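You operate a simulated robot arm through the tools that you are given. There is no shell and no other tool. Be economical: measure what you need, move in short steps, check, and stop when the job is done.

The job below is to be done with a simulated two-armed robot. You get a single attempt, and the scene is never put back.

JOB
On the service bench top, fold the grey rag in half.

The check looks at the end state, three seconds after you hand in, the way a careful person would. Anything else that was tipped, shoved, dropped, spilled or broken makes it a failure. Flat cloth is picked up by pressing the open fingertips on it (5 to 10 N) and closing them slowly along it; thin cloth reads only 2 to 8 mm in the jaws.

ROBOT AND FRAMES
Two 7-joint arms with two-finger parallel grippers on one trunk, on a base that drives. Base frame: it is fixed to the floor where the robot stands at the start and does not move with it; the origin is under the middle of the robot, x ahead of it, y to its left, z up; the surface under the hand at the start is at about z = 840. Lengths are in mm, angles in rad, forces in N, time in s.
The left shoulder is at the start at [70, 163, 1170], the right one opposite. With the tool pointing down near the work surface each hand reaches from about 400 to 880 mm from the robot's upright axis, wherever it stands, measured 20 degrees to its own side. Places, roughly: service bench top [500, -400, 800]. Payload 3.43 kg a hand.
Tool frame (each hand has its own): the origin (TCP) lies between the finger pads and is the grasp point; the fingertips stand 34 mm ahead of it; z points along the fingers, y is the line along which they close. Largest opening 128 mm; finger width 24, thickness 12; the body of the gripper, 48 by 130 mm, starts 96 mm behind the TCP.
Orientation is that of the tool frame in the base frame, as a unit quaternion [x, y, z, w]. With the fingers straight down and closing along the base's y, the tool's x points along the base's -x, its y along +y and its z along -z.

CONTROLS
- The arms move only by the tool servo_tool. It takes "left_series", "right_series" or both (then of equal length, played together; a hand with none holds still); each is a list of rows, each a list of 3 entries, a list of its own where there are three numbers: the shift along the tool's x, y, z in units of 50 mm (1.0 is 50 mm), then the turn, a rotation vector about the tool's x, y, z in units of 6 degrees (1.0 is 6 degrees), then the finger opening in mm, from 0 to 128. In form: [[[tx, ty, tz], [ax, ay, az], jaw], ...]. A call has 1 to 12 rows; each row shifts and turns the commanded pose from where the row before left it, along the tool's axes as they then stand. A call with a number of a shift or a turn outside -1 to 1 is refused whole. Rows are played at 5 a second. More than 50 mm and 0.15 rad between two rows, or a gripper value outside its range, and nothing of the call is played. A pose out of reach is approached as far as the arm can. The call stops where the force on the tool passes 40 N (or 10 N more than at its start, if that is more) or the arm is blocked; 0.2 s more then pass. Each finger travels about 153 mm/s and halts on what it meets, pressing with about 29 N; the grip force reading is that of the motor and also rises with nothing between the fingers. The clock runs only during rows and for 0.2 s after the last one: add rows that do not move to give the fingers time. The reply holds the time, the measured pose of the TCP, the force on the tool along the base axes, the opening and the grip force, in the units named above and with some noise, with the torque about the TCP (base axes, N m) and any sound that the robot's microphone picked up, and new pictures: "views" is both (left out), scene, wrist or none (wrist: the cameras of the hands that moved).
- Cameras (640 x 400 px; columns grow to the right, rows downward): "scene" is now at [128.7, -9.8, 1384.1]; the picture's right is [-0.08, -1.00, 0.00], its down [-0.77, 0.07, -0.64] and it looks along [0.63, -0.05, -0.77] (base axes); focal length 286 px, centre (320, 200). "left" rides on the left gripper at [76, 11, -160] in its tool frame; the picture's right is [-0.15, 0.99, 0.00], its down [-0.88, -0.13, -0.46] and it looks along [-0.45, -0.07, 0.89] (tool axes); focal length 234 px, centre (320, 200). "right" rides on the right gripper at [76, -11, -160] in its tool frame; the picture's right is [0.15, 0.99, 0.00], its down [-0.88, 0.13, -0.46] and it looks along [-0.45, 0.07, 0.89] (tool axes); focal length 234 px, centre (320, 200). There is no depth. A picture from a camera that has moved, and an enlarged one, comes with that camera's place and axes in the base frame and with its lens. The place of the scene camera against the robot may be out by one fixed shift of up to 12 mm in any direction.
- raise_lower(by): slides the trunk up (or, below 0, down) by that many mm; the arms and the scene camera ride with it, the base frame stays. It gives what a move gives, with no picture.
- base_move(legs): drives the robot by 1 to 6 legs, each [ahead, left, turn to the left] in mm, mm and rad, along the robot's own axes; the way and the turn of a leg run together, so that a leg with both is an arc; at most 1500 mm and 3.142 rad a leg. The arms and the cameras ride along, it lands a little off, and it stops where it bumps. It gives what a move gives, and a new picture of the scene camera.
- head_to(pan, tilt): turns the head with the scene camera to pan (to the left, within 1.501 rad either way) and tilt (down, from -0.506 to 1.204), counted from straight ahead of the robot. It gives what a move gives, and a new picture of the scene camera.
- zoom(camera, box): a new picture of the part [left, top, right, bottom] of that camera's present view, enlarged. The clock stands still meanwhile.
- hand_in(): hands the job in; it is judged then, once.

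Go step by step. Nothing tells you exact positions but the pictures and the camera data: compare them with the known pose of the tool, close in by small moves and look again before you grip or let go. The budget is 120 turns and 260 pictures, counting those below and the enlarged ones. Unless the task says otherwise, let go and move clear before handing in, and close with one line.

The tools are called after ">>>" as name(argument=value, ...) on one line, values as JSON. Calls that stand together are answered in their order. servo_tool: Moves the arms, as the interface text tells. Its arguments: {"type":"object","properties":{"left_series":{"type":"array","items":{"type":"array"}},"right_series":{"type":"array","items":{"type":"array"}},"views":{"type":"string","enum":["both","scene","wrist","none"]}},"required":[]} The other tools are called the same way: raise_lower (by) slides the trunk up or down; base_move (legs) drives the base; head_to (pan, tilt) turns the head that bears the scene camera; zoom (camera, box) takes an enlarged picture of a part of a camera's view; hand_in () hands the job in.

At the start:

```text
time_s: 0.0
left_tcp_pos: [658.9, 293.4, 986.1]
left_tcp_rot: [0.0, 1.0, 0.0, 0.0]
left_ft_force: [0.8, 0.3, -0.1]
left_moment: [0.0, 0.0, 0.02]
left_width: 128.0
left_grasp_force: 0.0
right_tcp_pos: [650.8, -313.0, 1030.0]
right_tcp_rot: [-0.001, 1.0, 0.0, 0.0]
right_ft_force: [0.5, 0.2, -0.7]
right_moment: [0.01, 0.04, 0.02]
right_width: 128.1
right_grasp_force: 0.0
trunk travel left (down, up): [-650.0, 290.0]
robot x, y, heading: [-2.1, 0.3, -0.0]
head pan, tilt: [-0.084, 0.881]
```

scene: 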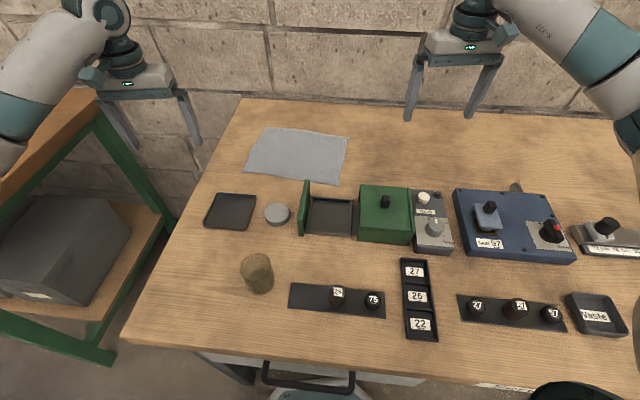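
right: 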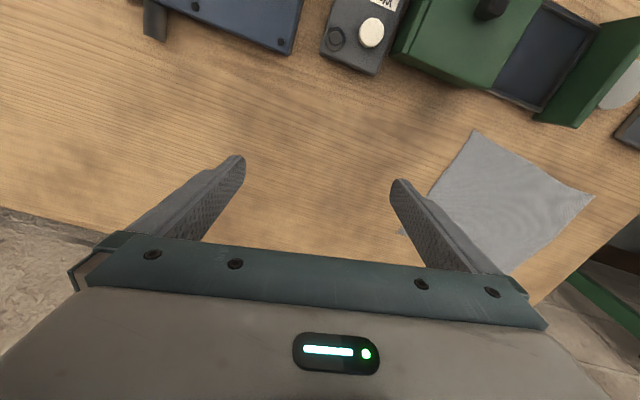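
left: 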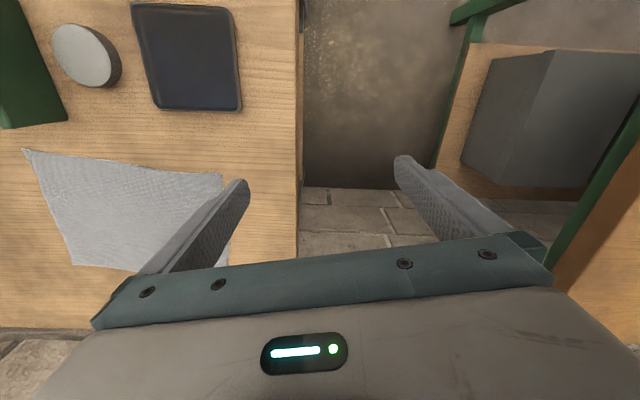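

I see the grey rag on the far left of the bench, roughly a 260 x 195 mm rectangle with corners near (879,104), (813,-151), (624,-99) and (691,151). I plan to fold its far long edge onto the near one with both hands. First I'll check the rag up close and how much room there is in front of the robot's base.

>>> zoom(camera="scene", box=[220, 110, 380, 210])

>>> head_to(pan=0.0, tilt=1.2)

```text
4.00 times, centred on (300, 160) of scene
camera zoom: at [128.7, -9.8, 1384.1], right [-0.08, -1.0, 0.0], down [-0.77, 0.07, -0.64], along [0.63, -0.05, -0.77], focal length 1144 px, centre (400, 360)
```

zoom: 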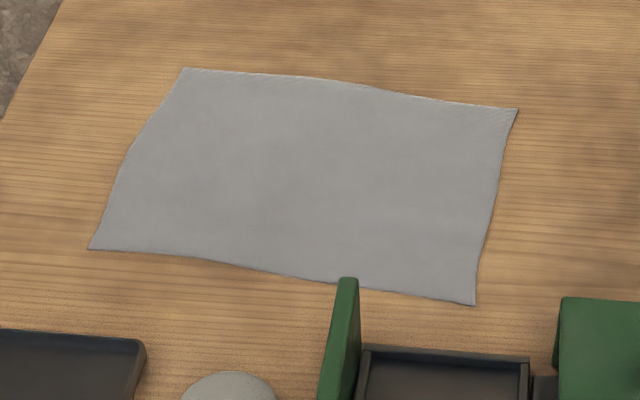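

```text
time_s: 0.8
left_tcp_pos: [659.8, 292.3, 984.4]
left_tcp_rot: [0.0, 1.0, 0.001, 0.0]
left_ft_force: [0.0, 0.3, 0.1]
left_moment: [0.01, -0.03, -0.01]
left_width: 128.0
left_grasp_force: 0.0
right_tcp_pos: [649.6, -312.6, 1030.0]
right_tcp_rot: [0.0, 1.0, 0.0, 0.0]
right_ft_force: [0.5, -0.2, 0.4]
right_moment: [-0.03, -0.01, -0.01]
right_width: 127.9
right_grasp_force: 0.0
trunk travel left (down, up): [-650.0, 290.0]
robot x, y, heading: [-1.2, 3.6, 0.0]
head pan, tilt: [0.0, 1.201]
camera scene: at [108.5, -3.3, 1362.9], right [0.0, -1.0, 0.0], down [-0.93, 0.0, -0.36], along [0.36, 0.0, -0.93], focal length 286 px, centre (320, 200)
```

scene: 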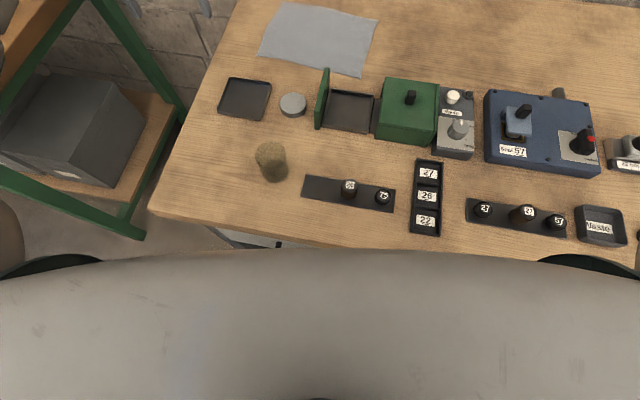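

The bench edge is close in front of the robot, so I'll leave the base where it is for now. I'll move both hands above the far edge of the rag, turn them to follow that edge, and check the reach.

>>> head_to(pan=0.0, tilt=0.8)

>>> servo_tool(left_series=[[[-0.687, -0.7, 0], [0, 0, 0], 128], [[-0.687, -0.7, 0], [0, 0, 0], 100], [[-0.687, -0.7, 0], [0, 0, 0], 60], [[-0.687, -0.7, 0], [0, 0, 0], 40], [[-0.687, -0.7, 0], [0, 0, 0], 40], [[-0.687, -0.7, 0], [0, 0, 0], 40], [[0, 0, 0], [0, 0, 0.87], 40], [[0, 0, 0], [0, 0, 0.87], 40], [[0, 0, 0], [0, 0, 0.87], 40], [[0, 0, 0], [0, 0, 0], 40]], right_series=[[[-0.517, 0.6, 0.15], [0, 0, 0], 128], [[-0.517, 0.6, 0.15], [0, 0, 0], 100], [[-0.517, 0.6, 0.15], [0, 0, 0], 60], [[-0.517, 0.6, 0.15], [0, 0, 0], 40], [[-0.517, 0.6, 0.15], [0, 0, 0], 40], [[-0.517, 0.6, 0.15], [0, 0, 0], 40], [[0, 0, 0], [0, 0, 0.87], 40], [[0, 0, 0], [0, 0, 0.87], 40], [[0, 0, 0], [0, 0, 0.87], 40], [[0, 0, 0], [0, 0, 0], 40]], views="both")

```text
time_s: 1.7
left_tcp_pos: [659.8, 293.5, 985.7]
left_tcp_rot: [0.0, 1.0, 0.0, 0.0]
left_ft_force: [0.0, 0.0, 0.0]
left_moment: [-0.02, -0.04, 0.0]
left_width: 128.1
left_grasp_force: 0.0
right_tcp_pos: [651.1, -312.4, 1029.6]
right_tcp_rot: [0.0, 1.0, 0.0, 0.0]
right_ft_force: [-0.4, -0.9, -0.1]
right_moment: [-0.01, 0.02, 0.04]
right_width: 128.3
right_grasp_force: 0.1
trunk travel left (down, up): [-650.0, 290.0]
robot x, y, heading: [3.0, -1.0, 0.001]
head pan, tilt: [0.0, 0.799]
camera scene: at [133.1, -3.3, 1390.5], right [0.0, -1.0, 0.0], down [-0.72, 0.0, -0.7], along [0.7, 0.0, -0.72], focal length 286 px, centre (320, 200)
```

scene: 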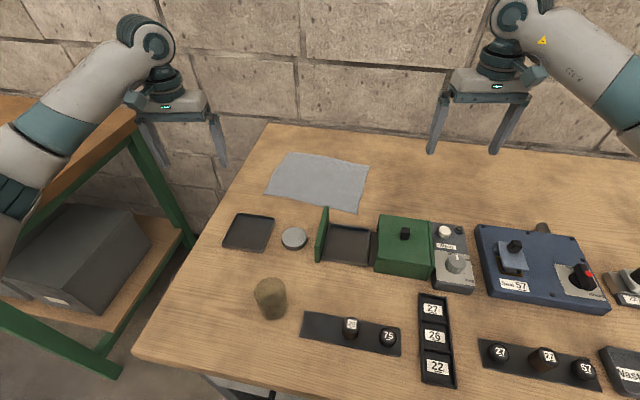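

```text
time_s: 3.9
left_tcp_pos: [825.1, 109.2, 985.3]
left_tcp_rot: [0.138, 0.99, 0.0, 0.001]
left_ft_force: [0.7, -0.7, 0.4]
left_moment: [0.03, 0.01, 0.01]
left_width: 40.3
left_grasp_force: 0.2
left hand out of reach, approached as far as the arm can: row 5, 6
right_tcp_pos: [805.4, -133.9, 984.6]
right_tcp_rot: [0.137, 0.991, 0.001, 0.001]
right_ft_force: [0.4, -0.6, -0.1]
right_moment: [-0.01, 0.01, 0.01]
right_width: 40.0
right_grasp_force: 0.1
trunk travel left (down, up): [-650.0, 290.0]
robot x, y, heading: [0.2, -1.4, 0.005]
head pan, tilt: [0.0, 0.799]
camera scene: at [132.9, -4.1, 1390.6], right [0.0, -1.0, 0.0], down [-0.72, 0.0, -0.7], along [0.7, 0.0, -0.72], focal length 286 px, centre (320, 200)
camera right: at [730.0, -124.8, 1145.6], right [0.13, 0.99, 0.0], down [0.88, -0.11, 0.46], along [0.45, -0.06, -0.89], focal length 234 px, centre (320, 200)
camera left: at [755.8, 140.4, 1142.9], right [0.41, 0.91, 0.0], down [0.81, -0.37, 0.46], along [0.42, -0.18, -0.89], focal length 234 px, centre (320, 200)
```

scene: 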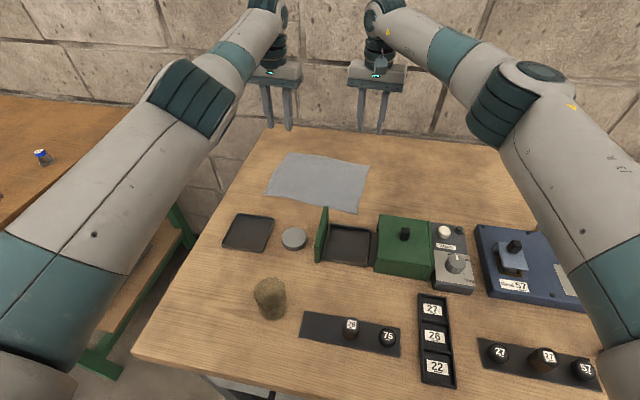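
right: 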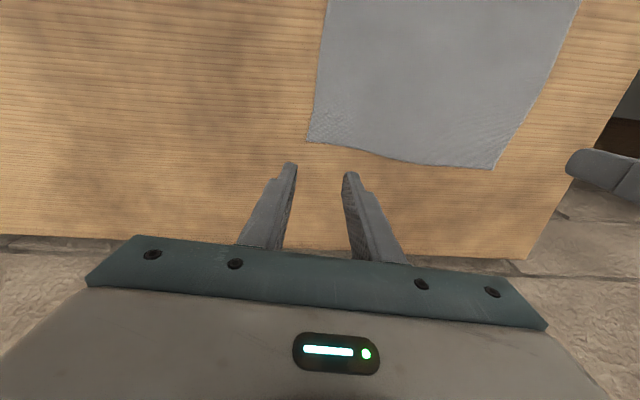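
left: 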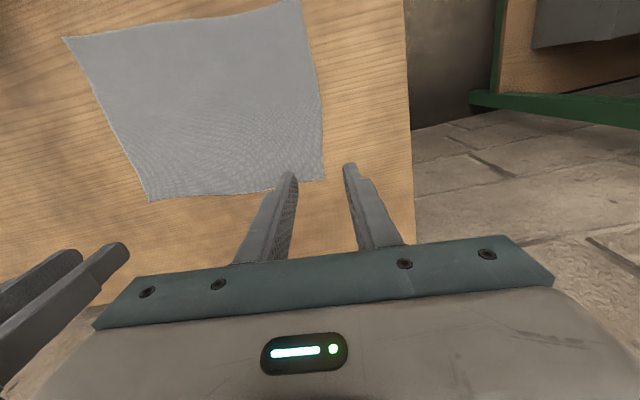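

Both wrist cameras agree with a table height near z=840, and they put the far corners at about (869,97) and (798,-149). The left hand falls about 30 mm short, so I'll tilt its fingertips forward about 10° to extend the reach, and lower both hands for a closer look.

>>> servo_tool(left_series=[[[0, 0, 0], [0, -0.84, 0], 40], [[0, 0, 0], [0, -0.84, 0], 40], [[0, 0, 0], [0, 0, 0], 40], [[0, 0, 0], [0, 0, 0], 40]], right_series=[[[0.15, 0.03, 0.5], [0, 0, 0], 30], [[0.15, 0.03, 0.5], [0, 0, 0], 30], [[0, 0, 0.6], [0, 0, 0], 30], [[0, 0, 0], [0, 0, 0], 30]], views="wrist")

```text
time_s: 4.9
left_tcp_pos: [824.7, 109.7, 984.5]
left_tcp_rot: [0.136, 0.987, -0.011, 0.087]
left_ft_force: [-0.2, -0.1, -0.1]
left_moment: [-0.02, -0.02, 0.02]
left_width: 39.7
left_grasp_force: 0.2
right_tcp_pos: [792.8, -125.9, 906.7]
right_tcp_rot: [0.136, 0.991, 0.0, 0.001]
right_ft_force: [0.0, -0.1, 0.4]
right_moment: [-0.01, -0.04, 0.03]
right_width: 29.9
right_grasp_force: 0.0
trunk travel left (down, up): [-650.0, 290.0]
robot x, y, heading: [0.9, 1.3, 0.002]
head pan, tilt: [0.0, 0.799]
camera right: at [717.1, -117.0, 1066.0], right [0.13, 0.99, 0.0], down [0.88, -0.11, 0.46], along [0.45, -0.06, -0.89], focal length 234 px, centre (320, 200)
camera left: at [730.0, 149.0, 1127.0], right [0.41, 0.91, 0.03], down [0.72, -0.34, 0.6], along [0.56, -0.23, -0.8], focal length 234 px, centre (320, 200)
```

right: 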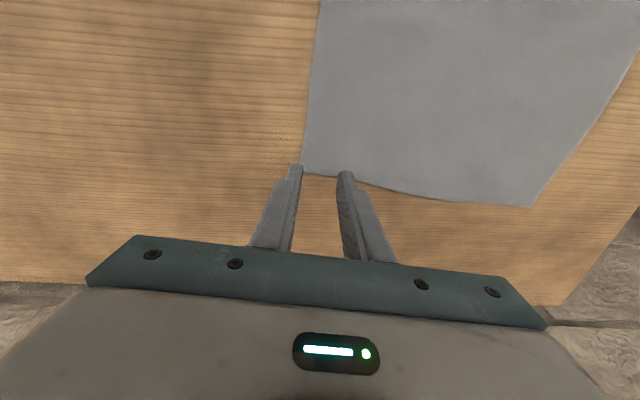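
left: 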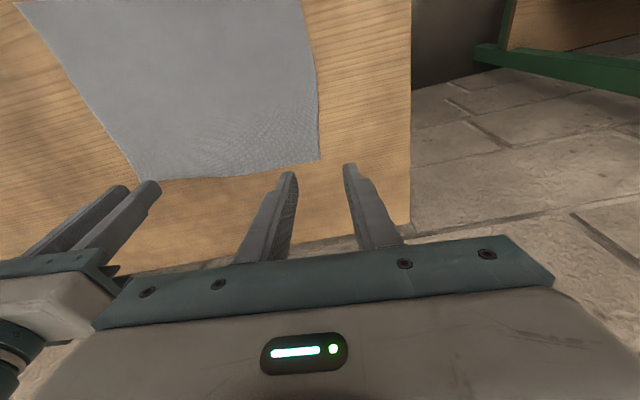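

The readings agree: TR is at about (797,-147) and TL at about (870,97). Next I'll move the left hand over its grip point and down to the same hover height.

>>> servo_tool(left_series=[[[-0.09, -0.135, 0.557], [0, 0, 0], 30], [[-0.09, -0.135, 0.557], [0, 0, 0], 30], [[-0.09, -0.135, 0.557], [0, 0, 0], 30], [[0, 0, 0], [0, 0, 0], 30]], views="both")

```text
time_s: 5.9
left_tcp_pos: [845.7, 83.0, 903.7]
left_tcp_rot: [0.136, 0.987, -0.011, 0.087]
left_ft_force: [0.9, 1.0, -0.2]
left_moment: [-0.02, -0.02, 0.01]
left_width: 30.0
left_grasp_force: 0.0
right_tcp_pos: [792.0, -125.1, 906.1]
right_tcp_rot: [0.136, 0.991, -0.001, 0.001]
right_ft_force: [0.1, -1.2, 0.6]
right_moment: [0.01, -0.02, -0.04]
right_width: 30.0
right_grasp_force: 0.0
trunk travel left (down, up): [-650.0, 290.0]
robot x, y, heading: [1.9, 1.0, -0.0]
head pan, tilt: [0.0, 0.799]
camera scene: at [132.9, -2.9, 1390.6], right [0.0, -1.0, 0.0], down [-0.72, 0.0, -0.7], along [0.7, 0.0, -0.72], focal length 286 px, centre (320, 200)
camera left: at [751.3, 120.9, 1047.1], right [0.41, 0.91, 0.03], down [0.72, -0.34, 0.6], along [0.56, -0.23, -0.8], focal length 234 px, centre (320, 200)
```

scene: 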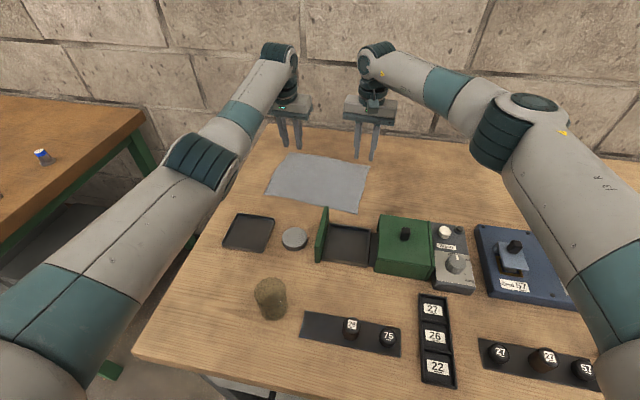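
left: 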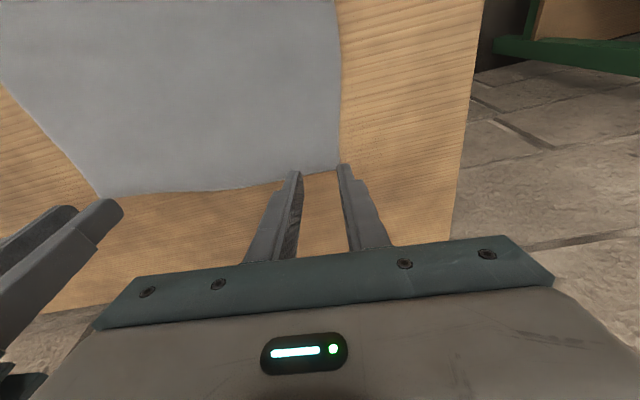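

Right now each outer finger would straddle a side edge of the rag. I'll move both hands about 15 mm in along the edge and 4 mm inward, then descend to just above the cloth.

>>> servo_tool(left_series=[[[0.08, -0.3, 0], [0, 0, 0], 30], [[0.04, 0, 0.23], [0, 0, 0], 30], [[0.04, 0, 0.23], [0, 0, 0], 30], [[0, 0, 0], [0, 0, 0], 30]], right_series=[[[0.08, 0.3, 0], [0, 0, 0], 30], [[0, 0, 0.28], [0, 0, 0], 30], [[0, 0, 0.28], [0, 0, 0], 30], [[0, 0, 0], [0, 0, 0], 30]], views="wrist")

```text
time_s: 6.9
left_tcp_pos: [838.7, 69.4, 879.4]
left_tcp_rot: [0.135, 0.987, -0.011, 0.087]
left_ft_force: [-0.6, 0.2, 0.0]
left_moment: [0.0, -0.02, 0.03]
left_width: 30.3
left_grasp_force: 0.0
right_tcp_pos: [792.7, -109.9, 876.3]
right_tcp_rot: [0.136, 0.991, 0.0, 0.0]
right_ft_force: [0.0, -0.1, -0.6]
right_moment: [-0.02, 0.0, 0.04]
right_width: 30.1
right_grasp_force: 0.1
trunk travel left (down, up): [-650.0, 290.0]
robot x, y, heading: [0.4, 0.4, 0.006]
head pan, tilt: [0.0, 0.799]
camera right: at [717.0, -101.3, 1036.7], right [0.13, 0.99, 0.0], down [0.88, -0.11, 0.46], along [0.45, -0.06, -0.89], focal length 234 px, centre (320, 200)
camera left: at [743.7, 108.0, 1022.9], right [0.41, 0.91, 0.03], down [0.72, -0.34, 0.6], along [0.56, -0.23, -0.8], focal length 234 px, centre (320, 200)
```

right: 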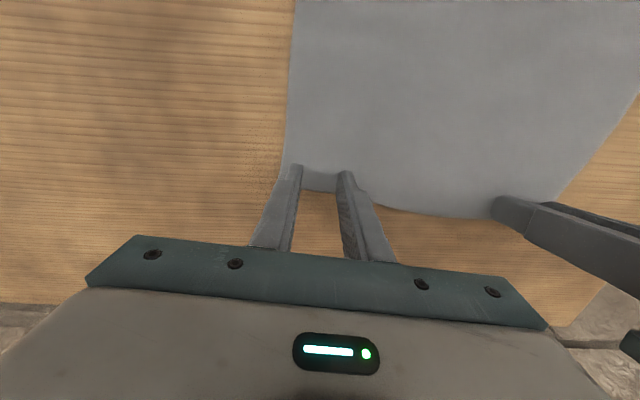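
left: 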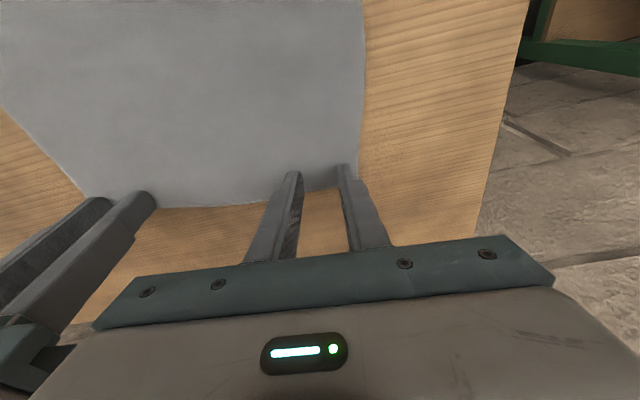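

Both fingers of each hand are now over the cloth, with the edge about 14 mm past the tip centres. I'll shift the right hand 7 mm further in and creep down to contact.

>>> servo_tool(left_series=[[[0, 0, 0], [0, 0, 0], 30], [[0.003, 0, 0.02], [0, 0, 0], 30], [[0.003, 0, 0.02], [0, 0, 0], 30], [[0.003, 0, 0.02], [0, 0, 0], 30], [[0, 0, 0], [0, 0, 0], 30]], right_series=[[[0, 0.14, 0], [0, 0, 0], 30], [[0, 0, 0.02], [0, 0, 0], 30], [[0, 0, 0.02], [0, 0, 0], 30], [[0, 0, 0], [0, 0, 0], 30], [[0, 0, 0], [0, 0, 0], 30]], views="none")

```text
time_s: 8.1
left_tcp_pos: [838.9, 70.0, 877.3]
left_tcp_rot: [0.136, 0.987, -0.01, 0.087]
left_ft_force: [0.0, -0.2, 0.1]
left_moment: [0.03, -0.01, 0.01]
left_width: 30.2
left_grasp_force: 0.1
right_tcp_pos: [793.9, -103.1, 876.7]
right_tcp_rot: [0.136, 0.991, 0.001, 0.0]
right_ft_force: [1.3, 0.0, 5.1]
right_moment: [-0.01, 0.01, -0.04]
right_width: 29.7
right_grasp_force: 0.0
trunk travel left (down, up): [-650.0, 290.0]
robot x, y, heading: [1.8, -2.3, 0.002]
head pan, tilt: [0.0, 0.799]
```

The right hand touches with 5 N. I'll ease the left hand down a little more.

>>> servo_tool(left_series=[[[0.003, 0, 0.02], [0, 0, 0], 30], [[0, 0, 0], [0, 0, 0], 30]], right_series=[[[0, 0, 0.01], [0, 0, 0], 30], [[0, 0, 0], [0, 0, 0], 30]], views="none")

```text
time_s: 8.7
left_tcp_pos: [838.5, 69.9, 876.6]
left_tcp_rot: [0.136, 0.987, -0.01, 0.088]
left_ft_force: [0.3, -0.1, 1.6]
left_moment: [0.02, -0.01, -0.03]
left_width: 30.0
left_grasp_force: 0.0
right_tcp_pos: [794.8, -102.9, 876.7]
right_tcp_rot: [0.137, 0.991, 0.0, 0.001]
right_ft_force: [2.0, 0.6, 9.0]
right_moment: [-0.03, -0.05, 0.0]
right_width: 29.8
right_grasp_force: 0.0
trunk travel left (down, up): [-650.0, 290.0]
robot x, y, heading: [0.4, 1.6, -0.001]
head pan, tilt: [0.0, 0.799]
```

The left hand is just touching, so I'll press it a bit more. Then I'll close both grippers slowly.

>>> servo_tool(left_series=[[[0.003, 0, 0.016], [0, 0, 0], 30], [[0, 0, 0], [0, 0, 0], 28], [[0, 0, 0], [0, 0, 0], 26], [[0, 0, 0], [0, 0, 0], 24], [[0, 0, 0], [0, 0, 0], 22], [[0, 0, 0], [0, 0, 0], 20], [[0, 0, 0], [0, 0, 0], 18], [[0, 0, 0], [0, 0, 0], 16], [[0, 0, 0], [0, 0, 0], 14], [[0, 0, 0], [0, 0, 0], 12]], right_series=[[[0, 0, 0], [0, 0, 0], 30], [[0, 0, 0], [0, 0, 0], 28], [[0, 0, 0], [0, 0, 0], 26], [[0, 0, 0], [0, 0, 0], 24], [[0, 0, 0], [0, 0, 0], 22], [[0, 0, 0], [0, 0, 0], 20], [[0, 0, 0], [0, 0, 0], 18], [[0, 0, 0], [0, 0, 0], 16], [[0, 0, 0], [0, 0, 0], 14], [[0, 0, 0], [0, 0, 0], 12]], views="wrist")

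```text
time_s: 10.9
left_tcp_pos: [838.4, 70.2, 876.8]
left_tcp_rot: [0.137, 0.987, -0.012, 0.088]
left_ft_force: [-0.6, 0.9, 9.4]
left_moment: [0.07, 0.04, 0.03]
left_width: 11.9
left_grasp_force: 0.0
right_tcp_pos: [792.9, -103.0, 876.5]
right_tcp_rot: [0.137, 0.991, 0.001, 0.001]
right_ft_force: [0.5, -0.5, 5.1]
right_moment: [0.0, -0.05, 0.05]
right_width: 11.6
right_grasp_force: 0.0
trunk travel left (down, up): [-650.0, 290.0]
robot x, y, heading: [1.0, 0.1, 0.003]
head pan, tilt: [0.0, 0.799]
camera right: at [717.5, -94.8, 1036.0], right [0.13, 0.99, 0.0], down [0.88, -0.11, 0.46], along [0.45, -0.06, -0.89], focal length 234 px, centre (320, 200)
camera left: at [742.6, 108.0, 1019.2], right [0.41, 0.91, 0.03], down [0.72, -0.34, 0.6], along [0.56, -0.23, -0.8], focal length 234 px, centre (320, 200)
```

right: 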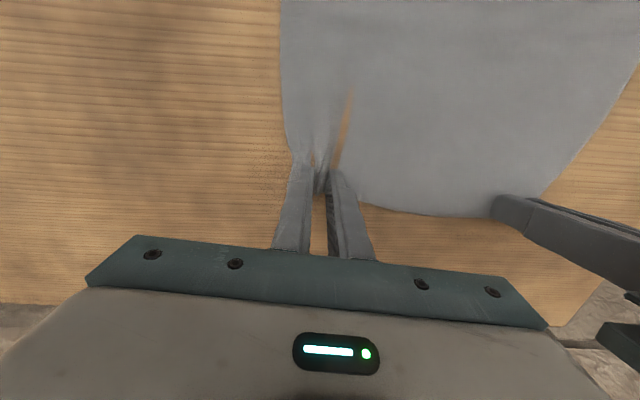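
left: 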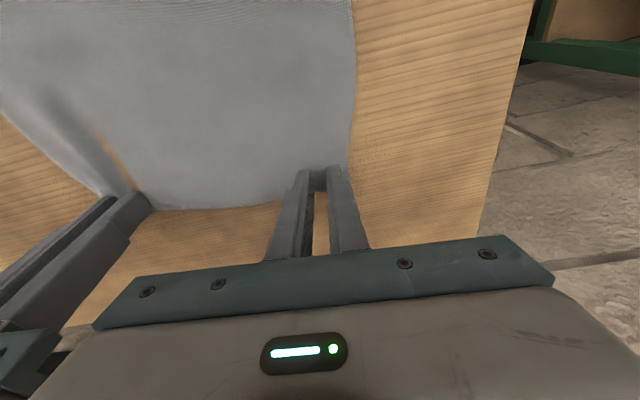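

The cloth is bunching into a ridge between the right fingers, while the left side isn't clear yet. I'll keep closing to a full grip.

>>> servo_tool(left_series=[[[0, 0, 0], [0, 0, 0], 10], [[0, 0, 0], [0, 0, 0], 8], [[0, 0, 0], [0, 0, 0], 6], [[0, 0, 0], [0, 0, 0], 4], [[0, 0, 0], [0, 0, 0], 2], [[0, 0, 0], [0, 0, 0], 0], [[0, 0, 0], [0, 0, 0], 0], [[0, 0, 0], [0, 0, 0], 0]], right_series=[[[0, 0, 0], [0, 0, 0], 10], [[0, 0, 0], [0, 0, 0], 8], [[0, 0, 0], [0, 0, 0], 6], [[0, 0, 0], [0, 0, 0], 4], [[0, 0, 0], [0, 0, 0], 2], [[0, 0, 0], [0, 0, 0], 0], [[0, 0, 0], [0, 0, 0], 0], [[0, 0, 0], [0, 0, 0], 0]], views="wrist")

```text
time_s: 12.7
left_tcp_pos: [837.7, 70.1, 876.5]
left_tcp_rot: [0.136, 0.987, -0.011, 0.088]
left_ft_force: [0.6, 2.7, 12.0]
left_moment: [0.11, 0.02, -0.02]
left_width: 0.0
left_grasp_force: 29.2
right_tcp_pos: [793.4, -103.8, 876.1]
right_tcp_rot: [0.137, 0.991, 0.0, 0.0]
right_ft_force: [-0.6, 0.1, 3.7]
right_moment: [-0.02, -0.01, 0.02]
right_width: 2.3
right_grasp_force: 29.7
trunk travel left (down, up): [-650.0, 290.0]
robot x, y, heading: [-3.1, 0.4, 0.002]
head pan, tilt: [0.0, 0.799]
camera right: at [717.6, -94.6, 1036.0], right [0.13, 0.99, 0.0], down [0.88, -0.11, 0.46], along [0.45, -0.06, -0.89], focal length 234 px, centre (320, 200)
camera left: at [742.7, 108.3, 1019.2], right [0.41, 0.91, 0.03], down [0.72, -0.34, 0.6], along [0.56, -0.23, -0.8], focal length 234 px, centre (320, 200)
```

right: 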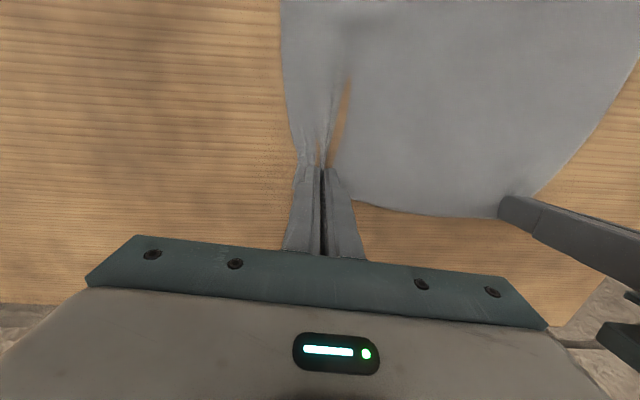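
left: 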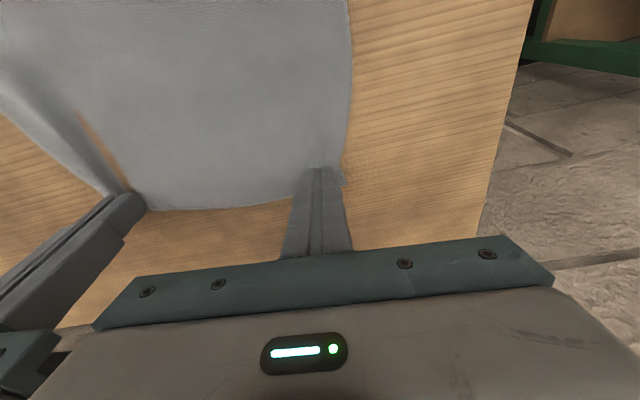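

The right hand has the cloth (2.3 mm in the jaws), but the left slipped off and closed on nothing. I'll lift the left hand, reduce its tilt to about 6°, move it slightly inboard, open wider and try again.

>>> servo_tool(left_series=[[[0, 0, -0.12], [0, 0, 0], 0], [[0, 0, -0.12], [0, 0, 0], 15], [[0.02, -0.1, 0], [0, 0.7, 0], 36], [[0.02, 0, 0.1], [0, 0, 0], 36], [[0.01, 0, 0.1], [0, 0, 0], 36], [[0, 0, 0], [0, 0, 0], 36]], views="wrist")

```text
time_s: 14.1
left_tcp_pos: [833.5, 67.2, 877.6]
left_tcp_rot: [0.136, 0.989, -0.006, 0.051]
left_ft_force: [0.0, 0.3, 0.8]
left_moment: [0.03, 0.01, 0.0]
left_width: 36.0
left_grasp_force: 0.0
right_tcp_pos: [792.9, -102.6, 876.0]
right_tcp_rot: [0.138, 0.99, -0.001, 0.0]
right_ft_force: [-0.7, -0.7, 10.3]
right_moment: [-0.06, 0.01, 0.02]
right_width: 2.3
right_grasp_force: 28.9
trunk travel left (down, up): [-650.0, 290.0]
robot x, y, heading: [1.5, 0.8, -0.002]
head pan, tilt: [0.0, 0.799]
camera left: at [749.1, 101.5, 1027.3], right [0.41, 0.91, 0.02], down [0.76, -0.35, 0.54], along [0.5, -0.21, -0.84], focal length 234 px, centre (320, 200)
```

left: 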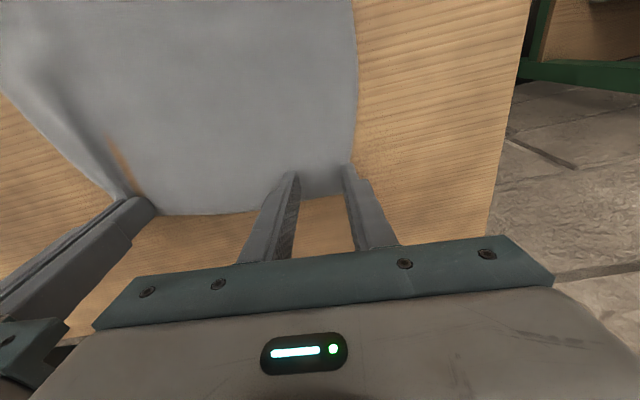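

The outer finger sits right on the rag's side edge, so I'll go 9 mm further inboard and then press down.

>>> servo_tool(left_series=[[[0, -0.18, -0.02], [0, 0, 0], 36], [[0.002, 0, 0.03], [0, 0, 0], 36], [[0.002, 0, 0.02], [0, 0, 0], 36], [[0, 0, 0], [0, 0, 0], 36]], views="wrist")

```text
time_s: 15.1
left_tcp_pos: [831.9, 57.5, 877.7]
left_tcp_rot: [0.136, 0.989, -0.006, 0.051]
left_ft_force: [-0.2, -0.1, 1.0]
left_moment: [0.03, -0.01, 0.01]
left_width: 36.0
left_grasp_force: 0.1
right_tcp_pos: [793.8, -103.0, 875.6]
right_tcp_rot: [0.137, 0.991, -0.001, 0.001]
right_ft_force: [0.4, -0.2, 11.4]
right_moment: [-0.06, -0.05, -0.02]
right_width: 2.1
right_grasp_force: 29.2
trunk travel left (down, up): [-650.0, 290.0]
robot x, y, heading: [-0.7, -0.6, 0.001]
head pan, tilt: [0.0, 0.799]
camera left: at [746.7, 92.8, 1026.4], right [0.41, 0.91, 0.02], down [0.76, -0.35, 0.54], along [0.5, -0.21, -0.84], focal length 234 px, centre (320, 200)
```

left: 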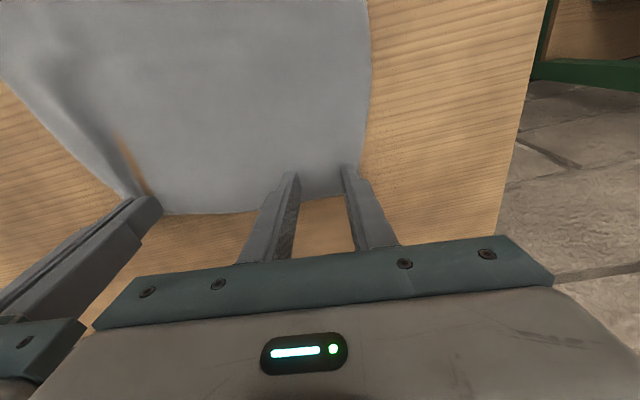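

Now I'll press to roughly 8 N.

>>> servo_tool(left_series=[[[0.002, 0, 0.02], [0, 0, 0], 36], [[0, 0, 0.006], [0, 0, 0], 36], [[0, 0, 0], [0, 0, 0], 36]], views="none")

```text
time_s: 15.9
left_tcp_pos: [830.8, 57.6, 876.5]
left_tcp_rot: [0.136, 0.989, -0.006, 0.051]
left_ft_force: [-0.7, 1.1, 8.2]
left_moment: [0.1, 0.02, -0.01]
left_width: 36.0
left_grasp_force: 0.0
right_tcp_pos: [791.4, -102.5, 875.7]
right_tcp_rot: [0.137, 0.991, -0.001, 0.001]
right_ft_force: [1.0, -0.7, 7.6]
right_moment: [-0.02, -0.1, -0.02]
right_width: 2.6
right_grasp_force: 29.3
trunk travel left (down, up): [-650.0, 290.0]
robot x, y, heading: [-0.0, 0.5, 0.002]
head pan, tilt: [0.0, 0.799]
```

The contact torque suggests the outer finger carries most of the load. I'll add a slight roll to even that out, then close slowly.

>>> servo_tool(left_series=[[[0, 0, 0.006], [-0.1, 0, 0], 36], [[0, 0, 0], [0, 0, 0], 36], [[0, 0, 0], [0, 0, 0], 34], [[0, 0, 0], [0, 0, 0], 32], [[0, 0, 0], [0, 0, 0], 30], [[0, 0, 0], [0, 0, 0], 28], [[0, 0, 0], [0, 0, 0], 26], [[0, 0, 0], [0, 0, 0], 24], [[0, 0, 0], [0, 0, 0], 22], [[0, 0, 0], [0, 0, 0], 20]], views="wrist")

```text
time_s: 18.1
left_tcp_pos: [830.9, 57.3, 876.4]
left_tcp_rot: [0.137, 0.989, -0.001, 0.054]
left_ft_force: [0.9, -2.7, 20.3]
left_moment: [-0.3, 0.22, 0.05]
left_width: 21.0
left_grasp_force: 0.7
right_tcp_pos: [792.9, -102.6, 876.2]
right_tcp_rot: [0.136, 0.991, 0.0, 0.001]
right_ft_force: [2.5, 3.9, -0.2]
right_moment: [0.18, -0.04, -0.05]
right_width: 2.7
right_grasp_force: 29.2
trunk travel left (down, up): [-650.0, 290.0]
robot x, y, heading: [0.7, 1.4, -0.002]
head pan, tilt: [0.0, 0.799]
camera left: at [745.4, 91.2, 1025.8], right [0.41, 0.91, 0.03], down [0.76, -0.36, 0.54], along [0.51, -0.2, -0.84], focal length 234 px, centre (320, 200)
```

left: 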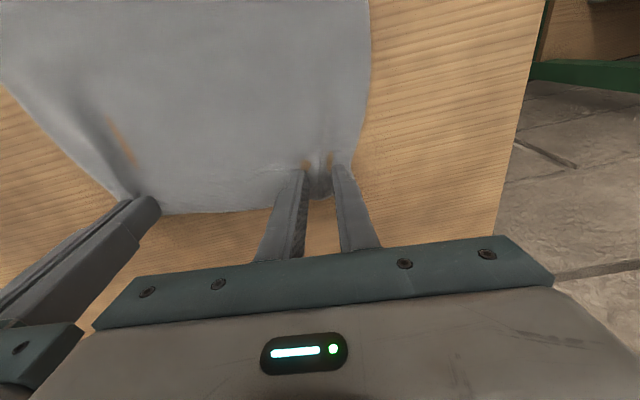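

A ridge is forming, but the force has climbed to 20 N. I'll ease back slightly and keep closing.

>>> servo_tool(left_series=[[[0, 0, -0.012], [0.05, 0, 0], 20], [[0, 0, 0], [0, 0, 0], 18], [[0, 0, 0], [0, 0, 0], 16], [[0, 0, 0], [0, 0, 0], 14], [[0, 0, 0], [0, 0, 0], 12], [[0, 0, 0], [0, 0, 0], 10], [[0, 0, 0], [0, 0, 0], 8], [[0, 0, 0], [0, 0, 0], 6], [[0, 0, 0], [0, 0, 0], 4], [[0, 0, 0], [0, 0, 0], 2], [[0, 0, 0], [0, 0, 0], 0], [[0, 0, 0], [0, 0, 0], 0]], views="wrist")

```text
time_s: 20.7
left_tcp_pos: [830.5, 55.6, 875.7]
left_tcp_rot: [0.137, 0.989, -0.005, 0.052]
left_ft_force: [-6.5, -17.6, 16.3]
left_moment: [-0.52, 0.25, -0.06]
left_width: 2.5
left_grasp_force: 28.9
right_tcp_pos: [793.0, -102.6, 876.5]
right_tcp_rot: [0.135, 0.991, 0.0, 0.001]
right_ft_force: [5.1, 17.3, 0.1]
right_moment: [0.63, -0.17, 0.02]
right_width: 2.3
right_grasp_force: 29.0
trunk travel left (down, up): [-650.0, 290.0]
robot x, y, heading: [-0.9, -1.6, 0.004]
head pan, tilt: [0.0, 0.799]
camera left: at [745.5, 90.8, 1025.9], right [0.41, 0.91, 0.02], down [0.76, -0.35, 0.54], along [0.5, -0.21, -0.84], focal length 234 px, centre (320, 200)
```

left: 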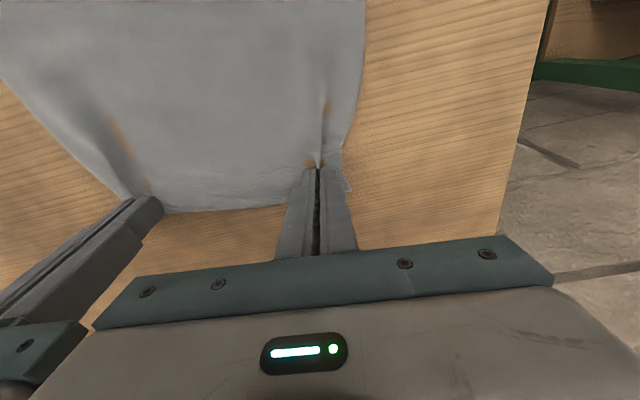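

Both hands now grip, but about 20 mm inside the edge. That would leave a lip tucked under after the fold. I'll open the jaws to spread the cloth back, lift, and look before re-gripping closer to the edge.

>>> servo_tool(left_series=[[[0, 0, 0], [0, 0, 0], 6], [[0, 0, 0], [0, 0, 0], 12], [[0, 0, 0], [0, 0, 0], 18], [[0, 0, 0], [0, 0, 0], 24], [[0, 0, 0], [0, 0, 0], 30], [[0, 0, 0], [0, 0, 0], 34], [[0, 0, -0.3], [0, 0, 0], 34], [[0, 0, -0.4], [0, 0, 0], 34], [[0, 0, 0], [0, 0, 0], 34]], right_series=[[[0, 0.04, 0], [0, 0, 0], 6], [[0, 0, 0], [0, 0, 0], 12], [[0, 0, 0], [0, 0, 0], 18], [[0, 0, 0], [0, 0, 0], 24], [[0, 0, 0], [0, 0, 0], 30], [[0, 0, 0], [0, 0, 0], 34], [[0, 0, -0.3], [0, 0, 0], 34], [[0, 0, -0.4], [0, 0, 0], 34], [[0, 0, 0], [0, 0, 0], 34]], views="both")

```text
time_s: 22.7
left_tcp_pos: [829.6, 57.6, 907.8]
left_tcp_rot: [0.137, 0.989, -0.004, 0.05]
left_ft_force: [-0.3, -0.4, 0.3]
left_moment: [-0.02, 0.03, 0.01]
left_width: 34.0
left_grasp_force: 0.0
right_tcp_pos: [796.1, -101.6, 908.3]
right_tcp_rot: [0.137, 0.991, 0.001, -0.001]
right_ft_force: [-0.1, 0.0, -0.8]
right_moment: [0.03, 0.01, -0.01]
right_width: 34.1
right_grasp_force: 0.2
trunk travel left (down, up): [-650.0, 290.0]
robot x, y, heading: [0.3, 4.4, 0.0]
head pan, tilt: [0.0, 0.799]
camera scene: at [134.4, -3.5, 1390.3], right [0.0, -1.0, 0.0], down [-0.72, 0.0, -0.7], along [0.7, 0.0, -0.72], focal length 286 px, centre (320, 200)
camera right: at [720.3, -93.1, 1068.8], right [0.13, 0.99, 0.0], down [0.88, -0.11, 0.45], along [0.45, -0.06, -0.89], focal length 234 px, centre (320, 200)
camera left: at [744.7, 92.6, 1057.9], right [0.41, 0.91, 0.02], down [0.76, -0.35, 0.54], along [0.5, -0.2, -0.84], focal length 234 px, centre (320, 200)
```

scene: 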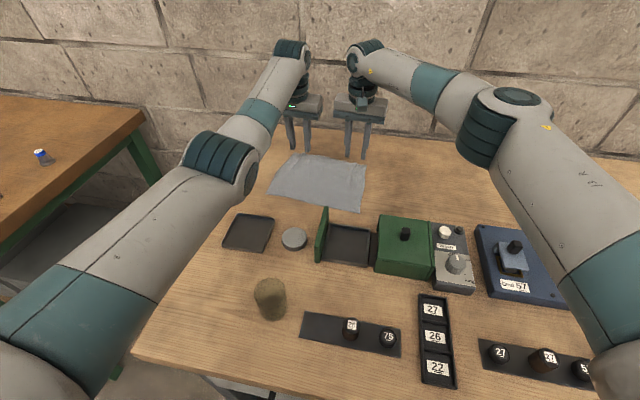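
right: 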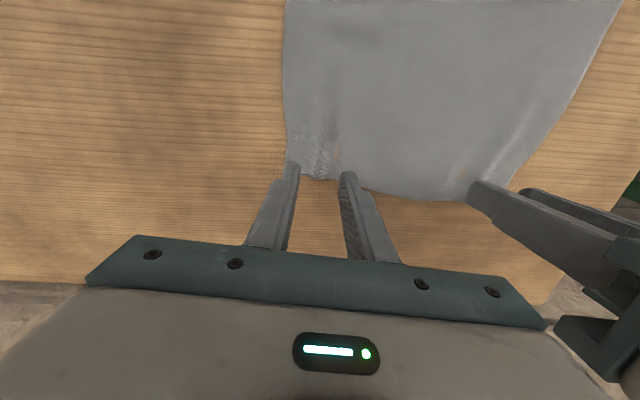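
left: 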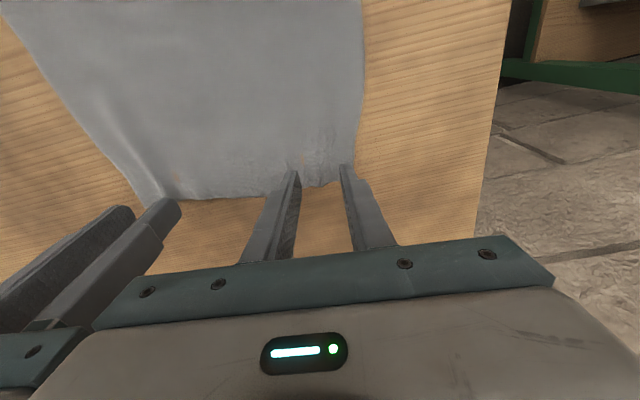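

Now I'll re-position so the fingertips overlap only the last 9 mm or so of the edge, with both hands tilted slightly so that the near corners of the tips press on the cloth.

>>> servo_tool(left_series=[[[0, 0, 0], [0, -0.87, 0], 34], [[-0.24, 0, 0.045], [0, 0, 0], 34], [[-0.23, 0, 0.045], [0, 0, 0], 34], [[0.07, 0, 0.4], [0, 0, 0], 34], [[0, 0, 0], [0, 0, 0], 34]], right_series=[[[0, 0, 0], [0, -1, 0], 34], [[-0.14, 0, 0.015], [0, 0, 0], 34], [[-0.14, 0, 0.015], [0, 0, 0], 34], [[0.04, 0, 0.4], [0, 0, 0], 34], [[0, 0, 0], [0, 0, 0], 34]], views="wrist")

```text
time_s: 23.9
left_tcp_pos: [851.6, 51.3, 889.6]
left_tcp_rot: [0.135, 0.986, -0.009, 0.097]
left_ft_force: [-0.9, -0.6, 0.2]
left_moment: [0.03, -0.03, 0.02]
left_width: 34.1
left_grasp_force: 0.1
right_tcp_pos: [807.7, -104.9, 890.5]
right_tcp_rot: [0.137, 0.989, -0.006, 0.052]
right_ft_force: [-0.9, 0.6, -0.4]
right_moment: [-0.02, 0.02, 0.0]
right_width: 34.0
right_grasp_force: 0.1
trunk travel left (down, up): [-650.0, 290.0]
robot x, y, heading: [1.0, -0.1, 0.0]
head pan, tilt: [0.0, 0.799]
camera right: at [717.1, -92.6, 1041.2], right [0.13, 0.99, -0.02], down [0.83, -0.1, 0.55], along [0.54, -0.08, -0.84], focal length 234 px, centre (320, 200)
camera left: at [754.2, 89.4, 1030.0], right [0.41, 0.91, 0.03], down [0.71, -0.34, 0.62], along [0.57, -0.22, -0.79], focal length 234 px, centre (320, 200)
```

right: 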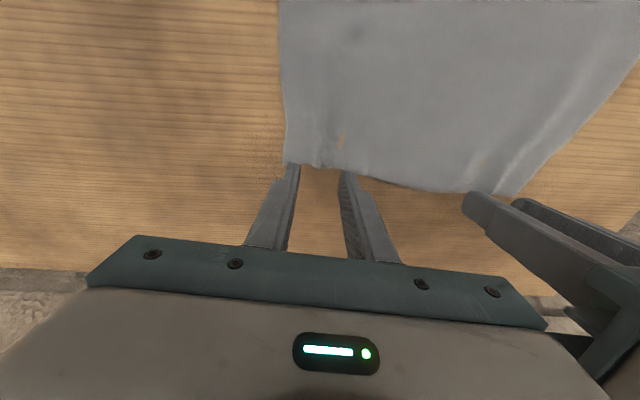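
left: 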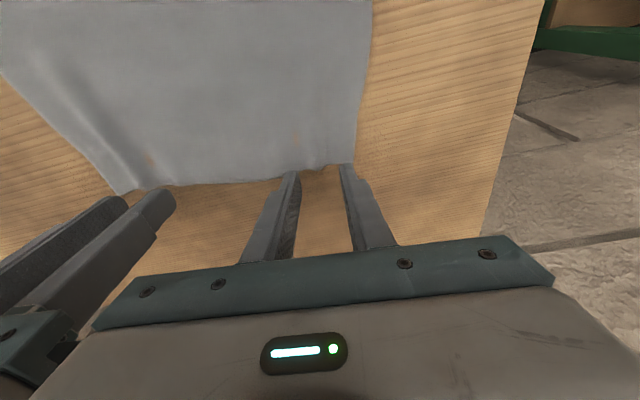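

The overlap is about 8 mm on each side. I'll move both hands slightly inboard, add 3 mm of overlap, and descend to just above contact.

>>> servo_tool(left_series=[[[0.06, -0.12, 0], [0, 0, 0], 34], [[0.02, 0, 0.1], [0, 0, 0], 34], [[0.02, 0, 0.1], [0, 0, 0], 34], [[0.004, 0, 0.02], [0, 0, 0], 34], [[0, 0, 0], [0, 0, 0], 34]], right_series=[[[0.06, 0.16, 0], [0, 0, 0], 34], [[0.012, 0, 0.12], [0, 0, 0], 34], [[0.012, 0, 0.12], [0, 0, 0], 34], [[0.002, 0, 0.02], [0, 0, 0], 34], [[0, 0, 0], [0, 0, 0], 34]], views="wrist")

```text
time_s: 25.1
left_tcp_pos: [847.4, 45.4, 876.7]
left_tcp_rot: [0.136, 0.986, -0.01, 0.096]
left_ft_force: [0.9, -0.3, -1.1]
left_moment: [-0.03, 0.0, 0.02]
left_width: 34.0
left_grasp_force: 0.1
right_tcp_pos: [809.1, -97.0, 876.6]
right_tcp_rot: [0.137, 0.989, -0.007, 0.052]
right_ft_force: [0.7, -0.1, 4.7]
right_moment: [0.0, 0.01, 0.0]
right_width: 34.1
right_grasp_force: 0.0
trunk travel left (down, up): [-650.0, 290.0]
robot x, y, heading: [-0.8, 0.1, 0.002]
head pan, tilt: [0.0, 0.799]
camera right: at [716.7, -83.9, 1028.1], right [0.13, 0.99, -0.02], down [0.83, -0.1, 0.55], along [0.54, -0.08, -0.84], focal length 234 px, centre (320, 200)
camera left: at [749.5, 85.1, 1018.7], right [0.41, 0.91, 0.03], down [0.71, -0.34, 0.62], along [0.57, -0.23, -0.79], focal length 234 px, centre (320, 200)
```

right: 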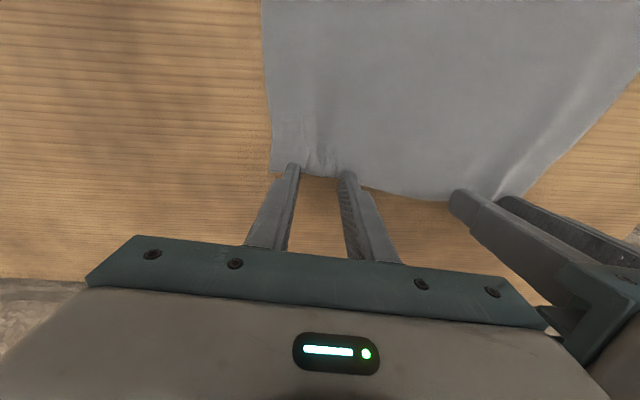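
left: 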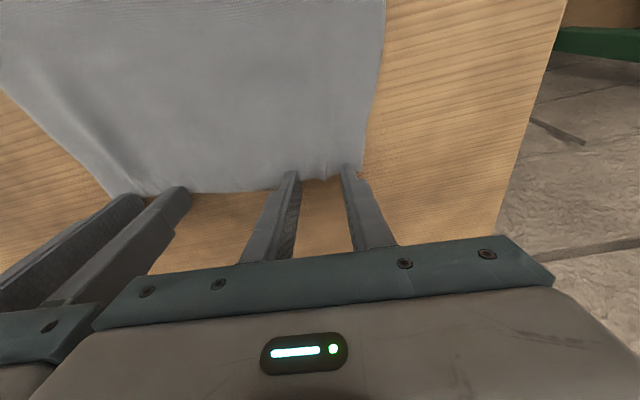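

>>> servo_tool(left_series=[[[0.003, 0, 0.016], [0, 0, 0], 34], [[0.002, 0, 0.01], [0, 0, 0], 34], [[0, 0, 0], [0, 0, 0], 34]], right_series=[[[0, 0, 0.008], [0, 0, 0], 34], [[0, 0, 0], [0, 0, 0], 34], [[0, 0, 0], [0, 0, 0], 34]], views="none")

```text
time_s: 25.9
left_tcp_pos: [846.1, 46.5, 876.9]
left_tcp_rot: [0.136, 0.986, -0.01, 0.097]
left_ft_force: [1.1, 0.0, 1.5]
left_moment: [-0.02, -0.03, 0.0]
left_width: 34.1
left_grasp_force: 0.0
right_tcp_pos: [807.7, -96.3, 875.8]
right_tcp_rot: [0.137, 0.989, -0.007, 0.052]
right_ft_force: [1.7, -1.3, 8.4]
right_moment: [0.04, -0.03, -0.03]
right_width: 34.2
right_grasp_force: 0.1
trunk travel left (down, up): [-650.0, 290.0]
robot x, y, heading: [3.4, 0.4, -0.001]
head pan, tilt: [0.0, 0.799]
```

The right hand presses with 8 N and the left only touches. I'll press the left about 1 mm more, then close both slowly.

>>> servo_tool(left_series=[[[0.003, 0, 0.016], [0, 0, 0], 34], [[0.001, 0, 0.006], [0, 0, 0], 34], [[0, 0, 0], [0, 0, 0], 32], [[0, 0, 0], [0, 0, 0], 30], [[0, 0, 0], [0, 0, 0], 28], [[0, 0, 0], [0, 0, 0], 26], [[0, 0, 0], [0, 0, 0], 24], [[0, 0, 0], [0, 0, 0], 22], [[0, 0, 0], [0, 0, 0], 20]], right_series=[[[0, 0, 0.004], [0, 0, 0], 34], [[0, 0, 0], [0, 0, 0], 34], [[0, 0, 0], [0, 0, 0], 32], [[0, 0, 0], [0, 0, 0], 30], [[0, 0, 0], [0, 0, 0], 28], [[0, 0, 0], [0, 0, 0], 26], [[0, 0, 0], [0, 0, 0], 24], [[0, 0, 0], [0, 0, 0], 22], [[0, 0, 0], [0, 0, 0], 20]], views="wrist")

```text
time_s: 27.9
left_tcp_pos: [846.2, 46.7, 877.0]
left_tcp_rot: [0.135, 0.986, -0.01, 0.097]
left_ft_force: [0.9, 0.1, 11.4]
left_moment: [-0.09, 0.09, 0.0]
left_width: 19.1
left_grasp_force: 0.1
right_tcp_pos: [806.3, -96.7, 875.1]
right_tcp_rot: [0.137, 0.989, -0.007, 0.053]
right_ft_force: [-0.8, 1.3, 5.2]
right_moment: [0.07, 0.06, 0.0]
right_width: 19.7
right_grasp_force: 0.1
trunk travel left (down, up): [-650.0, 290.0]
robot x, y, heading: [-2.0, 1.0, 0.0]
head pan, tilt: [0.0, 0.799]
camera right: at [715.0, -83.7, 1028.0], right [0.13, 0.99, -0.02], down [0.83, -0.1, 0.55], along [0.54, -0.08, -0.84], focal length 234 px, centre (320, 200)
camera left: at [748.3, 85.1, 1017.6], right [0.41, 0.91, 0.04], down [0.71, -0.34, 0.62], along [0.58, -0.23, -0.79], focal length 234 px, centre (320, 200)
```

right: 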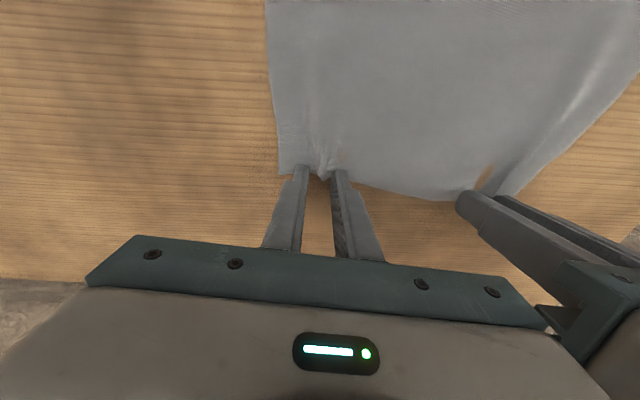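
left: 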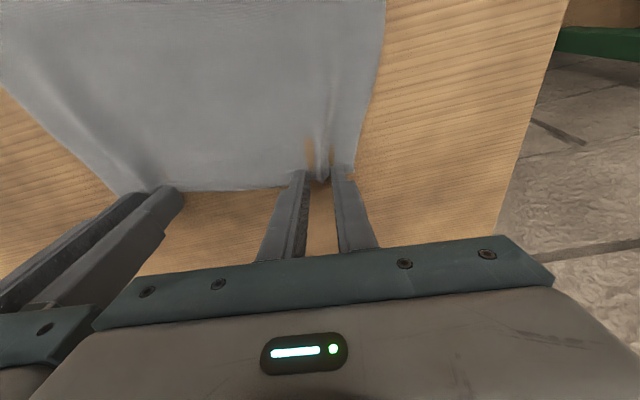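

Ridges are forming in both grippers right at the edge, so I'll carry on closing.

>>> servo_tool(left_series=[[[0, 0, 0], [0, 0, 0], 18], [[0, 0, 0], [0, 0, 0], 16], [[0, 0, 0], [0, 0, 0], 14], [[0, 0, 0], [0, 0, 0], 12], [[0, 0, 0], [0, 0, 0], 10], [[0, 0, 0], [0, 0, 0], 8], [[0, 0, 0], [0, 0, 0], 6], [[0, 0, 0], [0, 0, 0], 4], [[0, 0, 0], [0, 0, 0], 2], [[0, 0, 0], [0, 0, 0], 0], [[0, 0, 0], [0, 0, 0], 0]], right_series=[[[0, 0, 0], [0, 0, 0], 18], [[0, 0, 0], [0, 0, 0], 16], [[0, 0, 0], [0, 0, 0], 14], [[0, 0, 0], [0, 0, 0], 12], [[0, 0, 0], [0, 0, 0], 10], [[0, 0, 0], [0, 0, 0], 8], [[0, 0, 0], [0, 0, 0], 6], [[0, 0, 0], [0, 0, 0], 4], [[0, 0, 0], [0, 0, 0], 2], [[0, 0, 0], [0, 0, 0], 0], [[0, 0, 0], [0, 0, 0], 0]], views="wrist")

```text
time_s: 30.3
left_tcp_pos: [845.6, 44.3, 877.5]
left_tcp_rot: [0.136, 0.986, -0.01, 0.097]
left_ft_force: [-3.2, -9.6, 15.0]
left_moment: [-0.29, 0.17, -0.01]
left_width: 2.5
left_grasp_force: 29.3
right_tcp_pos: [807.0, -94.9, 876.9]
right_tcp_rot: [0.135, 0.989, -0.006, 0.053]
right_ft_force: [2.7, 8.8, 2.7]
right_moment: [0.31, -0.05, 0.0]
right_width: 2.2
right_grasp_force: 28.9
trunk travel left (down, up): [-650.0, 290.0]
robot x, y, heading: [-0.0, -0.8, -0.003]
head pan, tilt: [0.0, 0.799]
camera right: at [715.0, -83.5, 1028.1], right [0.13, 0.99, -0.01], down [0.83, -0.1, 0.55], along [0.54, -0.08, -0.84], focal length 234 px, centre (320, 200)
camera left: at [748.2, 84.3, 1017.5], right [0.41, 0.91, 0.03], down [0.71, -0.34, 0.62], along [0.58, -0.23, -0.79], focal length 234 px, centre (320, 200)
```

right: 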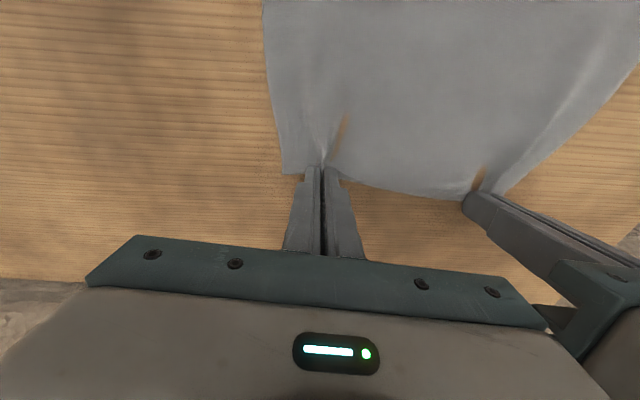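
left: 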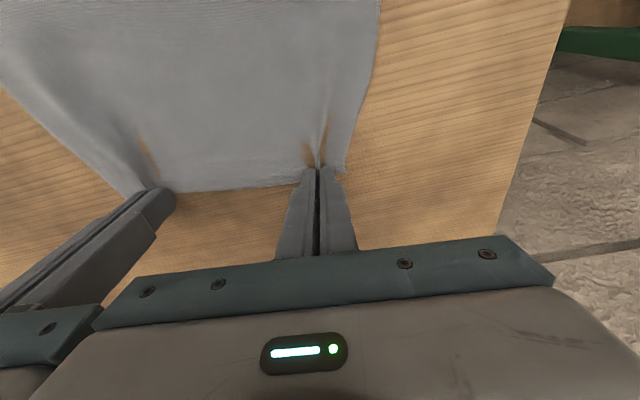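

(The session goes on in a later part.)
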